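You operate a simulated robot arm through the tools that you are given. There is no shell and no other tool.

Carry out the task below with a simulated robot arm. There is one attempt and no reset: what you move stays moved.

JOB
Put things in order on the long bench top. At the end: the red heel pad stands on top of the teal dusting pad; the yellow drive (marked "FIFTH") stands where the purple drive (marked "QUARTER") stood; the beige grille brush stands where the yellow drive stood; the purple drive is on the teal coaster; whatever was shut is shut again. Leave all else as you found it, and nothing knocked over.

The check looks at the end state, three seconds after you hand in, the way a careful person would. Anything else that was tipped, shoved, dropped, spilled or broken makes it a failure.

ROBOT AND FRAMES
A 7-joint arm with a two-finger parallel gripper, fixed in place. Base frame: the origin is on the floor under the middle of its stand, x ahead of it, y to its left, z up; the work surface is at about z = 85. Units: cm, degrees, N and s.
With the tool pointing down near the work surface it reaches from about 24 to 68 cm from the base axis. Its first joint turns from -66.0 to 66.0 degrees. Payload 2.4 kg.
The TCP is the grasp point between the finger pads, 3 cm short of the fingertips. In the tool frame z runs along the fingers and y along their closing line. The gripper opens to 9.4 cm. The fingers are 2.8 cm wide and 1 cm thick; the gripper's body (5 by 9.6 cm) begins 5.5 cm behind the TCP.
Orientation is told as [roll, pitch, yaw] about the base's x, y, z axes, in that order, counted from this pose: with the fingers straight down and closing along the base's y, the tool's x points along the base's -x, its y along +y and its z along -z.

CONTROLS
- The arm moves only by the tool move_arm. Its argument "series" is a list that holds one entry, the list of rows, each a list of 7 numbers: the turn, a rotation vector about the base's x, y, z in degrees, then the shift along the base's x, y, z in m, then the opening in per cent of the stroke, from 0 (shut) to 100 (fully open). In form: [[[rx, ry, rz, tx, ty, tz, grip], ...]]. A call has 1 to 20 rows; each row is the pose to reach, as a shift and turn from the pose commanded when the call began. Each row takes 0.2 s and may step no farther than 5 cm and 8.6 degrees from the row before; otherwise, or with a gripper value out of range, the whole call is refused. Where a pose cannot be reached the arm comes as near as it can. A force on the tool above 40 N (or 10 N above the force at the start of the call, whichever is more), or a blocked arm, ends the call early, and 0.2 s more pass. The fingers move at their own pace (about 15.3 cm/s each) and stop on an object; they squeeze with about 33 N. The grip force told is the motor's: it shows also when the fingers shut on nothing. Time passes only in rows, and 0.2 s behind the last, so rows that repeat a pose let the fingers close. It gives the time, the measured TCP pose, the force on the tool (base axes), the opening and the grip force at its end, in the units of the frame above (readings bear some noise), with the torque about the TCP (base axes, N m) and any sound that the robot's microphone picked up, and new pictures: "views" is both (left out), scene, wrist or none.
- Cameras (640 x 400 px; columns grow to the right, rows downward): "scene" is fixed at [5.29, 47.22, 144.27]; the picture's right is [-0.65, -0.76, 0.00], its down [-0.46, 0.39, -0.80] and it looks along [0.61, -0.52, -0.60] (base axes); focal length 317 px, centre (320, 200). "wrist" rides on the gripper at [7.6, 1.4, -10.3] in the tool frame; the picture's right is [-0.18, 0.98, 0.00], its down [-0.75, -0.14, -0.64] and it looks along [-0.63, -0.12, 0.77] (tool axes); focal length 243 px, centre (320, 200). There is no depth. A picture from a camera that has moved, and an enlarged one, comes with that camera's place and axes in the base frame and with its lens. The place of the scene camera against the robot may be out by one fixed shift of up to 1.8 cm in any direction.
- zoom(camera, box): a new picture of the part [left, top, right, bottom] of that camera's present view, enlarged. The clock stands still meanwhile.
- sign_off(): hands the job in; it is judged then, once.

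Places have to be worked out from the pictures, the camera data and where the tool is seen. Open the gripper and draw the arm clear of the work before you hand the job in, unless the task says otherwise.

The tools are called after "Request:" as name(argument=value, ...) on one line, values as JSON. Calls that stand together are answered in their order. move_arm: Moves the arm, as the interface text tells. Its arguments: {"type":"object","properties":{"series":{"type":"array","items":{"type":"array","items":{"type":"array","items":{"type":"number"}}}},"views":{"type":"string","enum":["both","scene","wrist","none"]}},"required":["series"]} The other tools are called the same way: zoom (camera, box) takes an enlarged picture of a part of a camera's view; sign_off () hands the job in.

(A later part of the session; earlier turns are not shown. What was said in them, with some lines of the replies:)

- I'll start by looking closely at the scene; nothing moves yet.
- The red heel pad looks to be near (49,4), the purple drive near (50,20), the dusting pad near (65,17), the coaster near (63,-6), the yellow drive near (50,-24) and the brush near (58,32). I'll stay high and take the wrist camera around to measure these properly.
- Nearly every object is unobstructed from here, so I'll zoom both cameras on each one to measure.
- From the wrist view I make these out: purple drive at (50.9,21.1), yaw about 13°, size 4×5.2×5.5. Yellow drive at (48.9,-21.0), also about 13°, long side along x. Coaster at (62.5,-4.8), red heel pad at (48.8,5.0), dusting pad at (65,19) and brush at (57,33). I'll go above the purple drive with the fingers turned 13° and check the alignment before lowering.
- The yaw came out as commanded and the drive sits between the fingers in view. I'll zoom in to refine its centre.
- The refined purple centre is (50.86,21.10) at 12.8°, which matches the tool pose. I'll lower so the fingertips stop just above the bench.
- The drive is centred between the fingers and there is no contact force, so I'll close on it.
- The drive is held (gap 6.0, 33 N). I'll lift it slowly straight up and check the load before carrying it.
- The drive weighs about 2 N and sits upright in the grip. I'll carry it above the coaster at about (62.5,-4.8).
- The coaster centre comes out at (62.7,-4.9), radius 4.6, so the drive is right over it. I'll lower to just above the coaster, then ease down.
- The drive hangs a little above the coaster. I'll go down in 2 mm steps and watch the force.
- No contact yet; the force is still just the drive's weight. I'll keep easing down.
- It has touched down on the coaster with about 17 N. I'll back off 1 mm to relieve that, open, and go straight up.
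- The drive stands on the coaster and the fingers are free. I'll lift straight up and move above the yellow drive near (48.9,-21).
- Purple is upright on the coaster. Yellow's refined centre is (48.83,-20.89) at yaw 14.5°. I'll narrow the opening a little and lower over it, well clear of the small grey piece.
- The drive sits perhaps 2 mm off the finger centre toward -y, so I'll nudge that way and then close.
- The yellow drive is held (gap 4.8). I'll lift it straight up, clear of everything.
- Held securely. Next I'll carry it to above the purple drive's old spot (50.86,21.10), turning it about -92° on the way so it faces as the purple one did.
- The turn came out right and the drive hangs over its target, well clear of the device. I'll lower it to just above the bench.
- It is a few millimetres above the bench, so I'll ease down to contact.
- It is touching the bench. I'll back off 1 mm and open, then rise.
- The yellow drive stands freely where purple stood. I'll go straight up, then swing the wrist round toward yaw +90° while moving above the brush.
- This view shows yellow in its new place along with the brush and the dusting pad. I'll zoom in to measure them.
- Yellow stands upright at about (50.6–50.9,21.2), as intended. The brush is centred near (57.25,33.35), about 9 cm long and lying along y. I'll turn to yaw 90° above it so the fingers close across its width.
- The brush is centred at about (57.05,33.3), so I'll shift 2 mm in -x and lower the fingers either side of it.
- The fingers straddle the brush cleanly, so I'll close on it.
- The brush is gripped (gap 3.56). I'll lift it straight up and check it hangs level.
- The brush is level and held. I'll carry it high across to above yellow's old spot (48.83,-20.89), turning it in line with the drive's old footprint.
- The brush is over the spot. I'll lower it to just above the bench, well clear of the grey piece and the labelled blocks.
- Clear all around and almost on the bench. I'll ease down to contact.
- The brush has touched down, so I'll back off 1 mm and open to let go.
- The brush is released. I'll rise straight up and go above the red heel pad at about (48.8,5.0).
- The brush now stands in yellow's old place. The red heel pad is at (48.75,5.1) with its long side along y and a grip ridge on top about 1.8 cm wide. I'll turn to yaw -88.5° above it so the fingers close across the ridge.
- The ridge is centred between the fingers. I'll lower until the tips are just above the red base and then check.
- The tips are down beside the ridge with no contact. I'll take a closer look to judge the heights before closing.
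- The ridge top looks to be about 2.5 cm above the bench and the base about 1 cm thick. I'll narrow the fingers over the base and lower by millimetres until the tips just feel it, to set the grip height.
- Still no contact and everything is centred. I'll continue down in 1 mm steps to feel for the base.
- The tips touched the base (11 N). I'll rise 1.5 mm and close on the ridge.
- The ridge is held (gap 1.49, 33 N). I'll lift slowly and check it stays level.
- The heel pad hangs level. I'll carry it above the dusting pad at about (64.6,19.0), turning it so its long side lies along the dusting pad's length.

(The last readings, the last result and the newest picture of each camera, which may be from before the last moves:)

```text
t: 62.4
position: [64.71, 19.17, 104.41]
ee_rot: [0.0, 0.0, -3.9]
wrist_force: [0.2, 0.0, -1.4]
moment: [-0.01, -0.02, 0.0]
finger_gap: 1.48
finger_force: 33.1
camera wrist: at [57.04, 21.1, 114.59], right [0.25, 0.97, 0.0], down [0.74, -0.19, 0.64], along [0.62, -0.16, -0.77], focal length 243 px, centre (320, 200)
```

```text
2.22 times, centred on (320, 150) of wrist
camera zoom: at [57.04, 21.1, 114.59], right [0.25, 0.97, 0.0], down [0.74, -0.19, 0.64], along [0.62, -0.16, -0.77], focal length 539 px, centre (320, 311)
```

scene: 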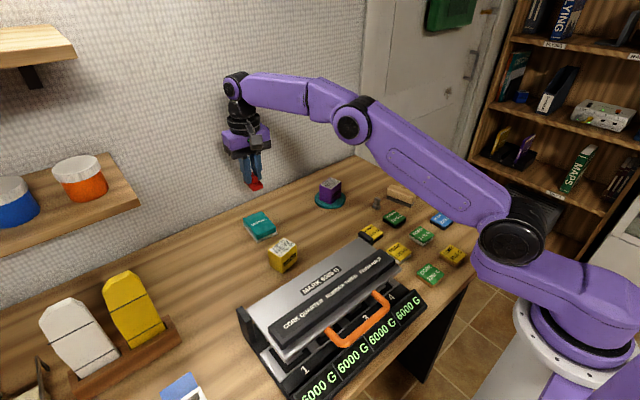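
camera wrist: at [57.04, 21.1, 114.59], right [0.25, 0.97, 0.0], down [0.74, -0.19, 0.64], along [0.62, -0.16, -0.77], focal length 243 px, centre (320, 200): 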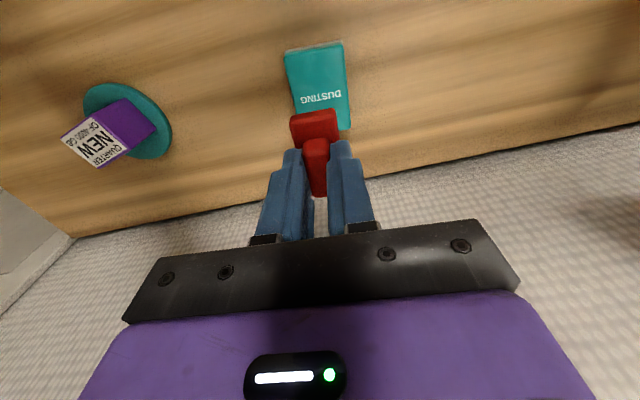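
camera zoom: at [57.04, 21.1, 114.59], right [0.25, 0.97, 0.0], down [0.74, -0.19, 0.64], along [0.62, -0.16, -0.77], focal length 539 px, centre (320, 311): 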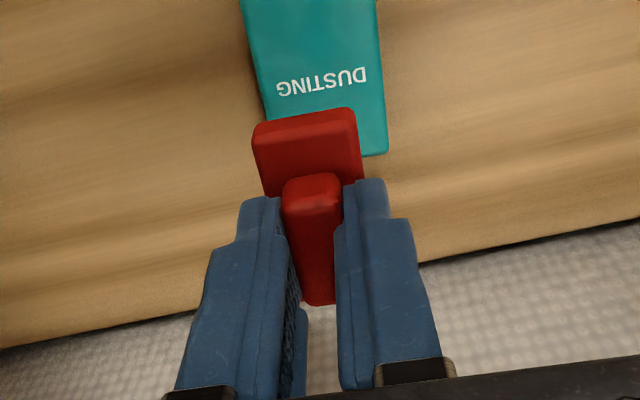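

The dusting pad's top is centred at about (65.0,19.15), yaw -5°, so the heel pad will land well inside it. I'll lower to about 1 cm above and look.

Request:
move_arm(series=[[[0, 0, -0.5, 0.001, 0.0005, -0.02, 0], [0, 0, -1, 0.0015, 0.001, -0.05, 0], [0, 0, -1, 0.0015, 0.001, -0.08, 0], [0, 0, -1, 0.0015, 0.001, -0.1, 0], [0, 0, -1, 0.0015, 0.001, -0.113, 0], [0, 0, -1, 0.0015, 0.001, -0.115, 0], [0, 0, -1, 0.0015, 0.001, -0.115, 0]]], views="both")

Request:
zoom(camera="scene", box=[225, 180, 305, 250])

Request:
zoom(camera="wrist", box=[240, 60, 400, 240])

```text
t: 64.0
position: [64.84, 19.14, 92.65]
ee_rot: [0.0, 0.0, -5.0]
wrist_force: [-1.1, -0.2, -0.7]
moment: [-0.02, 0.0, -0.03]
finger_gap: 1.49
finger_force: 33.4
camera wrist: at [57.21, 21.21, 102.92], right [0.27, 0.96, 0.0], down [0.74, -0.21, 0.64], along [0.62, -0.17, -0.77], focal length 243 px, centre (320, 200)
```

scene: 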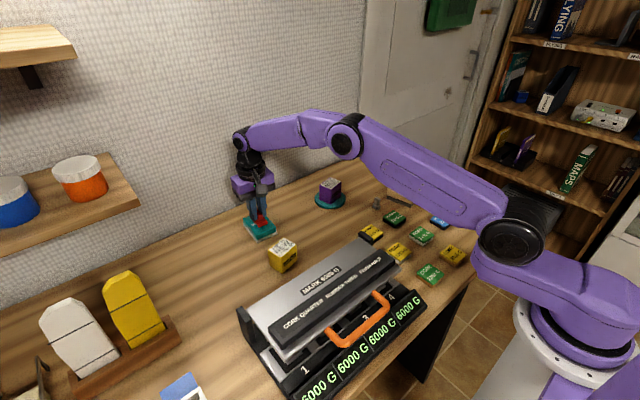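
wrist: 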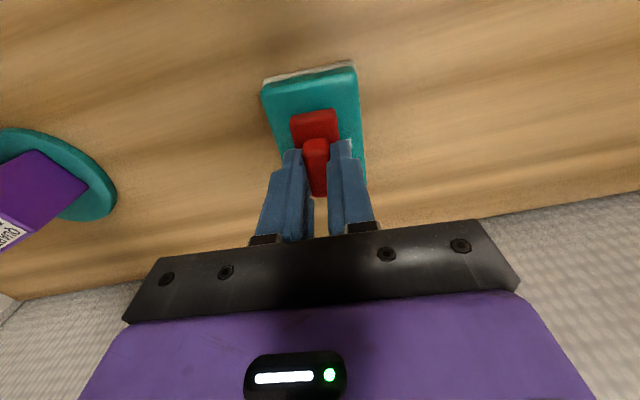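

```text
5.71 times, centred on (265, 215) of scene
camera zoom: at [5.29, 47.22, 144.27], right [-0.65, -0.76, 0.0], down [-0.46, 0.39, -0.8], along [0.61, -0.52, -0.6], focal length 1810 px, centre (634, 114)
```

zoom: 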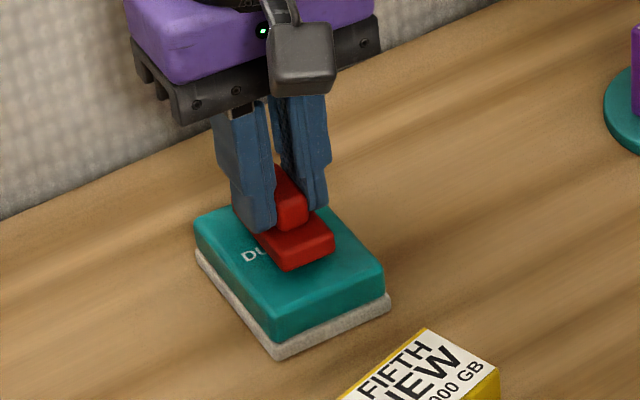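

```text
2.22 times, centred on (320, 150) of wrist
camera zoom: at [57.21, 21.21, 102.92], right [0.27, 0.96, 0.0], down [0.74, -0.21, 0.64], along [0.62, -0.17, -0.77], focal length 539 px, centre (320, 311)
```

zoom: 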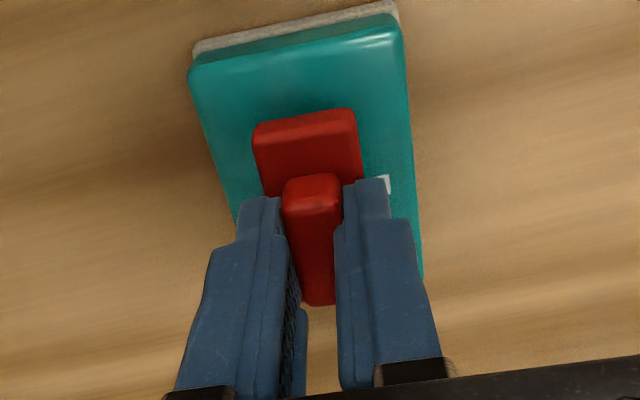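

It is well centred across the dusting pad and close above it. I'll step down by millimetres, watching the force.

Request:
move_arm(series=[[[0, 0, 0, 0, 0, -0.002, 0], [0, 0, 0, 0, 0, -0.003, 0], [0, 0, 0, 0, 0, -0.004, 0], [0, 0, 0, 0, 0, -0.004, 0]]], views="none")

```text
t: 65.0
position: [64.81, 19.37, 92.51]
ee_rot: [0.1, 0.0, -5.1]
wrist_force: [1.3, 0.1, -0.8]
moment: [0.02, -0.01, -0.02]
finger_gap: 1.48
finger_force: 32.8
```

No contact yet; continuing down gently.

Request:
move_arm(series=[[[0, 0, 0, 0, 0, -0.0015, 0], [0, 0, 0, 0, 0, -0.003, 0], [0, 0, 0, 0, 0, -0.003, 0]]], views="none")

```text
t: 65.8
position: [64.72, 19.16, 92.24]
ee_rot: [0.0, 0.0, -5.0]
wrist_force: [-1.7, -0.9, 4.7]
moment: [-0.04, 0.15, 0.0]
finger_gap: 1.47
finger_force: 32.7
```

Light contact (about 5 N). I'll press half a millimetre more to be sure it is seated flat, and look.

Request:
move_arm(series=[[[0, 0, 0, 0, 0, -0.0005, 0], [0, 0, 0, 0, 0, -0.0005, 0]]], views="both")

Request:
zoom(camera="scene", box=[235, 190, 295, 245])

```text
t: 66.4
position: [64.85, 19.11, 92.15]
ee_rot: [0.1, -0.1, -5.0]
wrist_force: [-4.7, -0.9, 17.3]
moment: [-0.08, 0.35, 0.02]
finger_gap: 1.48
finger_force: 33.2
camera wrist: at [57.24, 21.3, 102.35], right [0.27, 0.96, 0.0], down [0.74, -0.21, 0.64], along [0.62, -0.17, -0.77], focal length 243 px, centre (320, 200)
```

scene: 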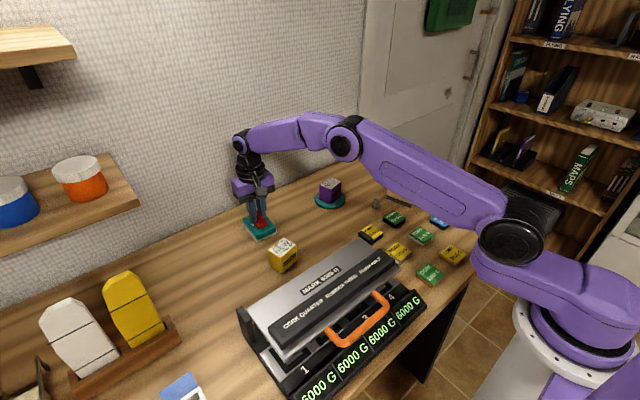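
wrist: 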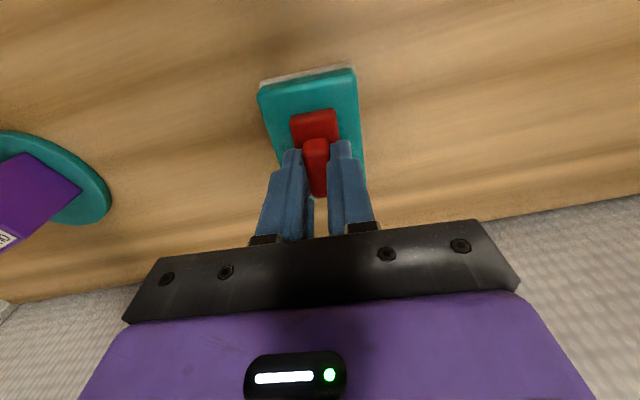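

```text
7.27 times, centred on (265, 218) of scene
camera zoom: at [5.24, 47.21, 144.28], right [-0.65, -0.76, 0.0], down [-0.46, 0.39, -0.8], along [0.61, -0.52, -0.6], focal length 2304 px, centre (720, 73)
```

zoom: 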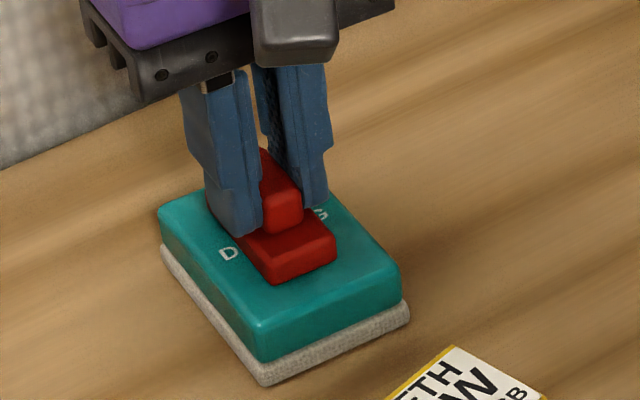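

It is seated flat on the dusting pad. I'll relieve the pressure by 1 mm and open the fingers gently.

Request:
move_arm(series=[[[0, 0, 0, 0, 0, 0.0005, 0], [0, 0, 0, 0, 0, 0.001, 0], [0, 0, 0, 0, 0, 0.001, 20], [0, 0, 0, 0, 0, 0.001, 30], [0, 0, 0, 0, 0, 0.001, 45], [0, 0, 0, 0, 0, 0.001, 45]]], views="both")

Request:
zoom(camera="scene", box=[235, 190, 295, 245])

```text
t: 67.8
position: [64.77, 19.14, 92.08]
ee_rot: [-0.1, 0.1, -5.0]
wrist_force: [-0.1, 0.6, -0.2]
moment: [0.03, 0.0, 0.03]
finger_gap: 4.22
finger_force: 0.1
camera wrist: at [57.24, 21.3, 102.29], right [0.27, 0.96, 0.0], down [0.74, -0.21, 0.64], along [0.62, -0.17, -0.77], focal length 243 px, centre (320, 200)
```

scene: 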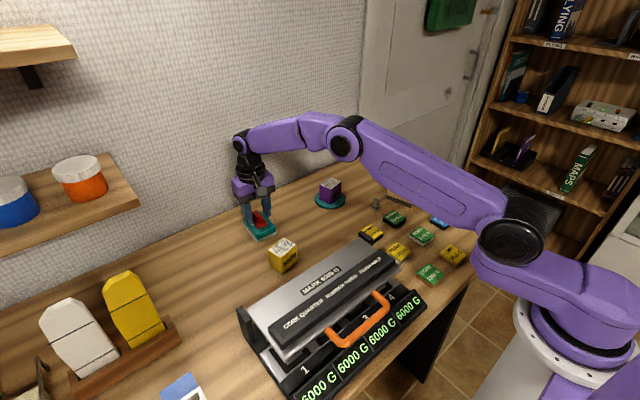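
wrist: 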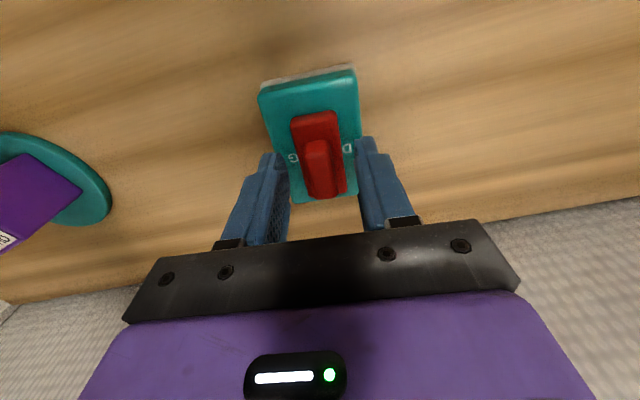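

```text
7.27 times, centred on (265, 218) of scene
camera zoom: at [5.29, 47.22, 144.27], right [-0.65, -0.76, 0.0], down [-0.46, 0.39, -0.8], along [0.61, -0.52, -0.6], focal length 2304 px, centre (720, 73)
```

zoom: 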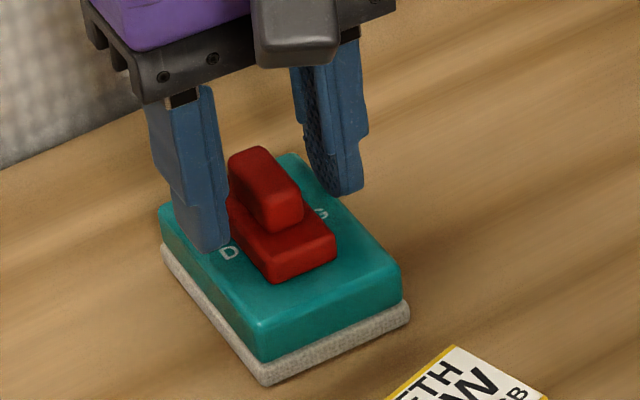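

The heel pad stands free on the dusting pad. I'll go straight up, draw the arm back toward the middle with the gripper open, and inspect everything.

Request:
move_arm(series=[[[0, 0, 0, 0, 0, 0.02, 45], [0, 0, 0, 0, 0, 0.05, 45], [0, 0, 0, 0, 0, 0.09, 45], [0, 0, 0, 0, 0, 0.13, 60], [0, 0, 0, 0, 0, 0.17, 80], [0, 0, 0, 0, 0, 0.2, 100], [0, 0, 1, -0.02, -0.03, 0.2, 100], [0, 0, 2, -0.045, -0.06, 0.2, 100], [0, 0, 3, -0.07, -0.09, 0.2, 100], [0, 0, 4, -0.095, -0.12, 0.2, 100], [0, 0, 5, -0.12, -0.15, 0.2, 100], [0, 0, 5, -0.145, -0.18, 0.2, 100], [0, 0, 5, -0.17, -0.2, 0.2, 100], [0, 0, 5, -0.17, -0.2, 0.2, 100]]], views="both")

Request:
zoom(camera="scene", box=[200, 170, 360, 290])

Request:
zoom(camera="scene", box=[310, 165, 470, 290])

Request:
zoom(camera="scene", box=[230, 230, 440, 400])

Request:
zoom(camera="wrist", box=[100, 0, 640, 240])

```text
t: 70.8
position: [47.95, -0.72, 111.94]
ee_rot: [-0.1, 0.1, 0.0]
wrist_force: [0.4, 0.3, 0.0]
moment: [0.01, -0.02, 0.0]
finger_gap: 9.4
finger_force: 0.1
out of reach, approached as far as the arm can: row 5, 6
camera wrist: at [40.24, 0.67, 122.29], right [0.18, 0.98, 0.0], down [0.75, -0.14, 0.64], along [0.63, -0.12, -0.77], focal length 243 px, centre (320, 200)
```

scene: 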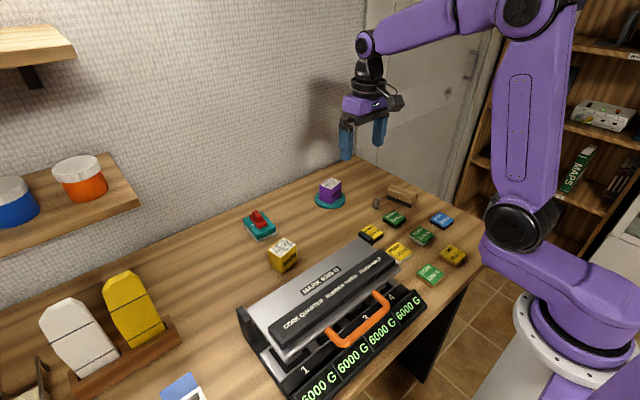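
wrist: 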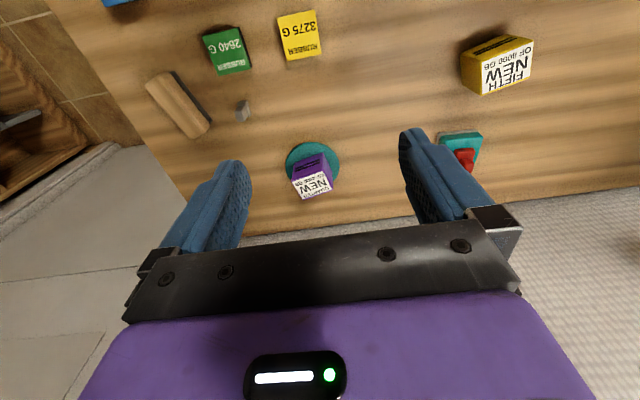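

```text
3.33 times, centred on (280, 230) of scene
camera zoom: at [5.29, 47.22, 144.27], right [-0.65, -0.76, 0.0], down [-0.46, 0.39, -0.8], along [0.61, -0.52, -0.6], focal length 1056 px, centre (453, 100)
```

zoom: 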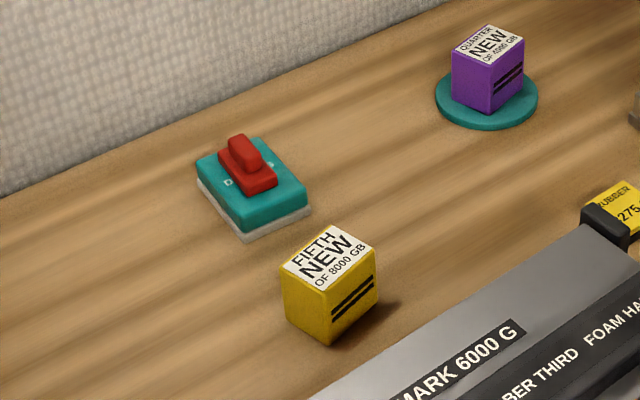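

```text
3.20 times, centred on (390, 228) of scene
camera zoom: at [5.29, 47.22, 144.27], right [-0.65, -0.76, 0.0], down [-0.46, 0.39, -0.8], along [0.61, -0.52, -0.6], focal length 1014 px, centre (96, 112)
```

zoom: 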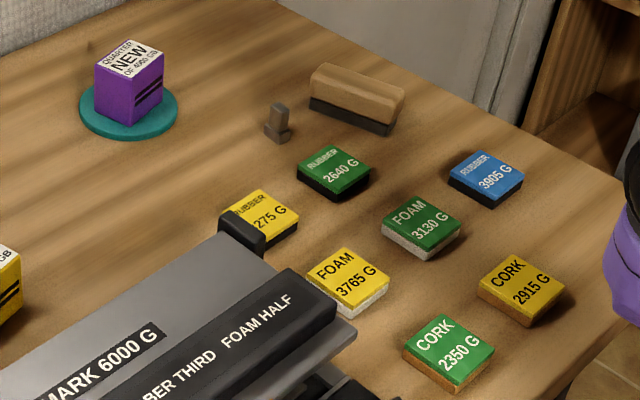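

```text
2.35 times, centred on (335, 315) of scene
camera zoom: at [5.29, 47.22, 144.27], right [-0.65, -0.76, 0.0], down [-0.46, 0.39, -0.8], along [0.61, -0.52, -0.6], focal length 746 px, centre (285, -71)
```

zoom: 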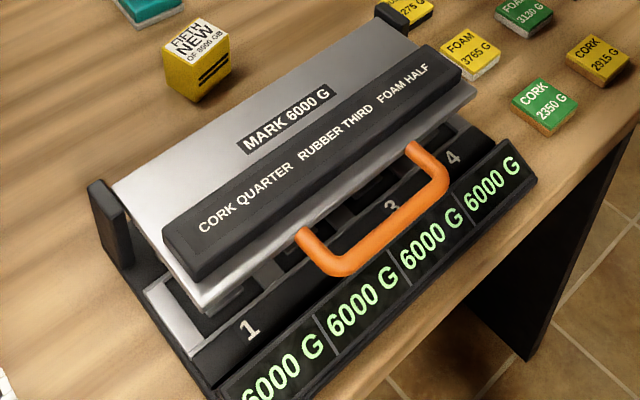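

```text
1.19 times, centred on (370, 120) of wrist
camera zoom: at [40.24, 0.67, 122.29], right [0.18, 0.98, 0.0], down [0.75, -0.14, 0.64], along [0.63, -0.12, -0.77], focal length 288 px, centre (261, 295)
```

zoom: 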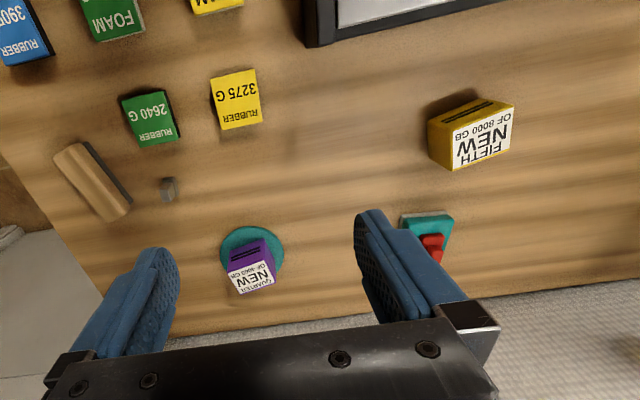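

Yellow lines up with purple's old image position, and the brush sits on yellow's old spot. Purple is on the coaster, the blocks and the grey piece are where they were, and the device lid is as before. One last close look at the stacked pads.

Request:
zoom(camera="scene", box=[235, 195, 295, 250])

Request:
zoom(camera="scene", box=[305, 165, 425, 220])

Request:
zoom(camera="scene", box=[0, 240, 240, 400])

```text
7.27 times, centred on (265, 222) of scene
camera zoom: at [5.29, 47.22, 144.27], right [-0.65, -0.76, 0.0], down [-0.46, 0.39, -0.8], along [0.61, -0.52, -0.6], focal length 2304 px, centre (720, 36)
```

zoom: 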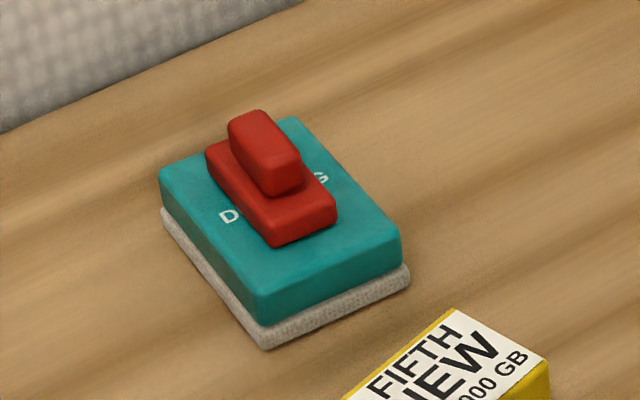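

```text
5.33 times, centred on (365, 192) of scene
camera zoom: at [5.29, 47.22, 144.27], right [-0.65, -0.76, 0.0], down [-0.46, 0.39, -0.8], along [0.61, -0.52, -0.6], focal length 1690 px, centre (80, 240)
```

zoom: 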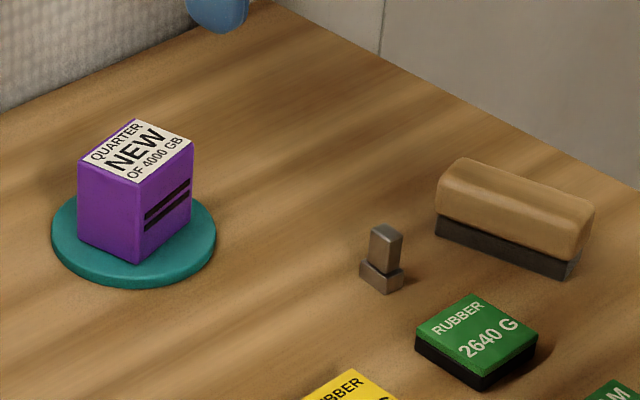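

```text
2.50 times, centred on (120, 320) of scene
camera zoom: at [5.29, 47.22, 144.27], right [-0.65, -0.76, 0.0], down [-0.46, 0.39, -0.8], along [0.61, -0.52, -0.6], focal length 792 px, centre (820, -100)
```

zoom: 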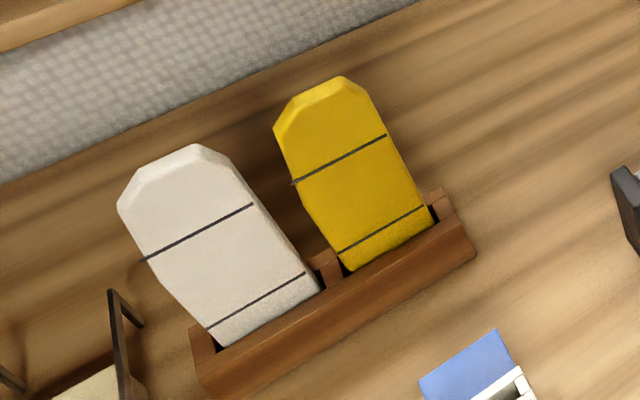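

All four placements check out, everything else is undisturbed, nothing was opened, and the arm is clear with the gripper open. I'm handing the job in.

Request:
sign_off()

```text
The job is handed in.
```

I placed all four items as you asked and handed the job in. The last pictures showed them all standing upright, but the check hasn't reported a result.

- **Red heel pad:** it sits flat on top of the teal dusting pad, with its long side along the pad's length.
- **Yellow drive ("FIFTH"):** it stands where the purple drive stood. I turned it about 92° so it faces the way the purple one did. My estimate puts it within about 3 mm of that spot.
- **Beige grille brush:** it stands on its bristles where the yellow drive stood, turned to line up with the drive's old footprint.
- **Purple drive ("QUARTER"):** it is on the teal coaster, close to the centre.

I opened nothing, so nothing needed shutting again; the lid on the scale-like device looks the same as at the start. The labelled blocks, the small grey piece and the rack looked unmoved. The gripper is open and the arm is clear of the work.
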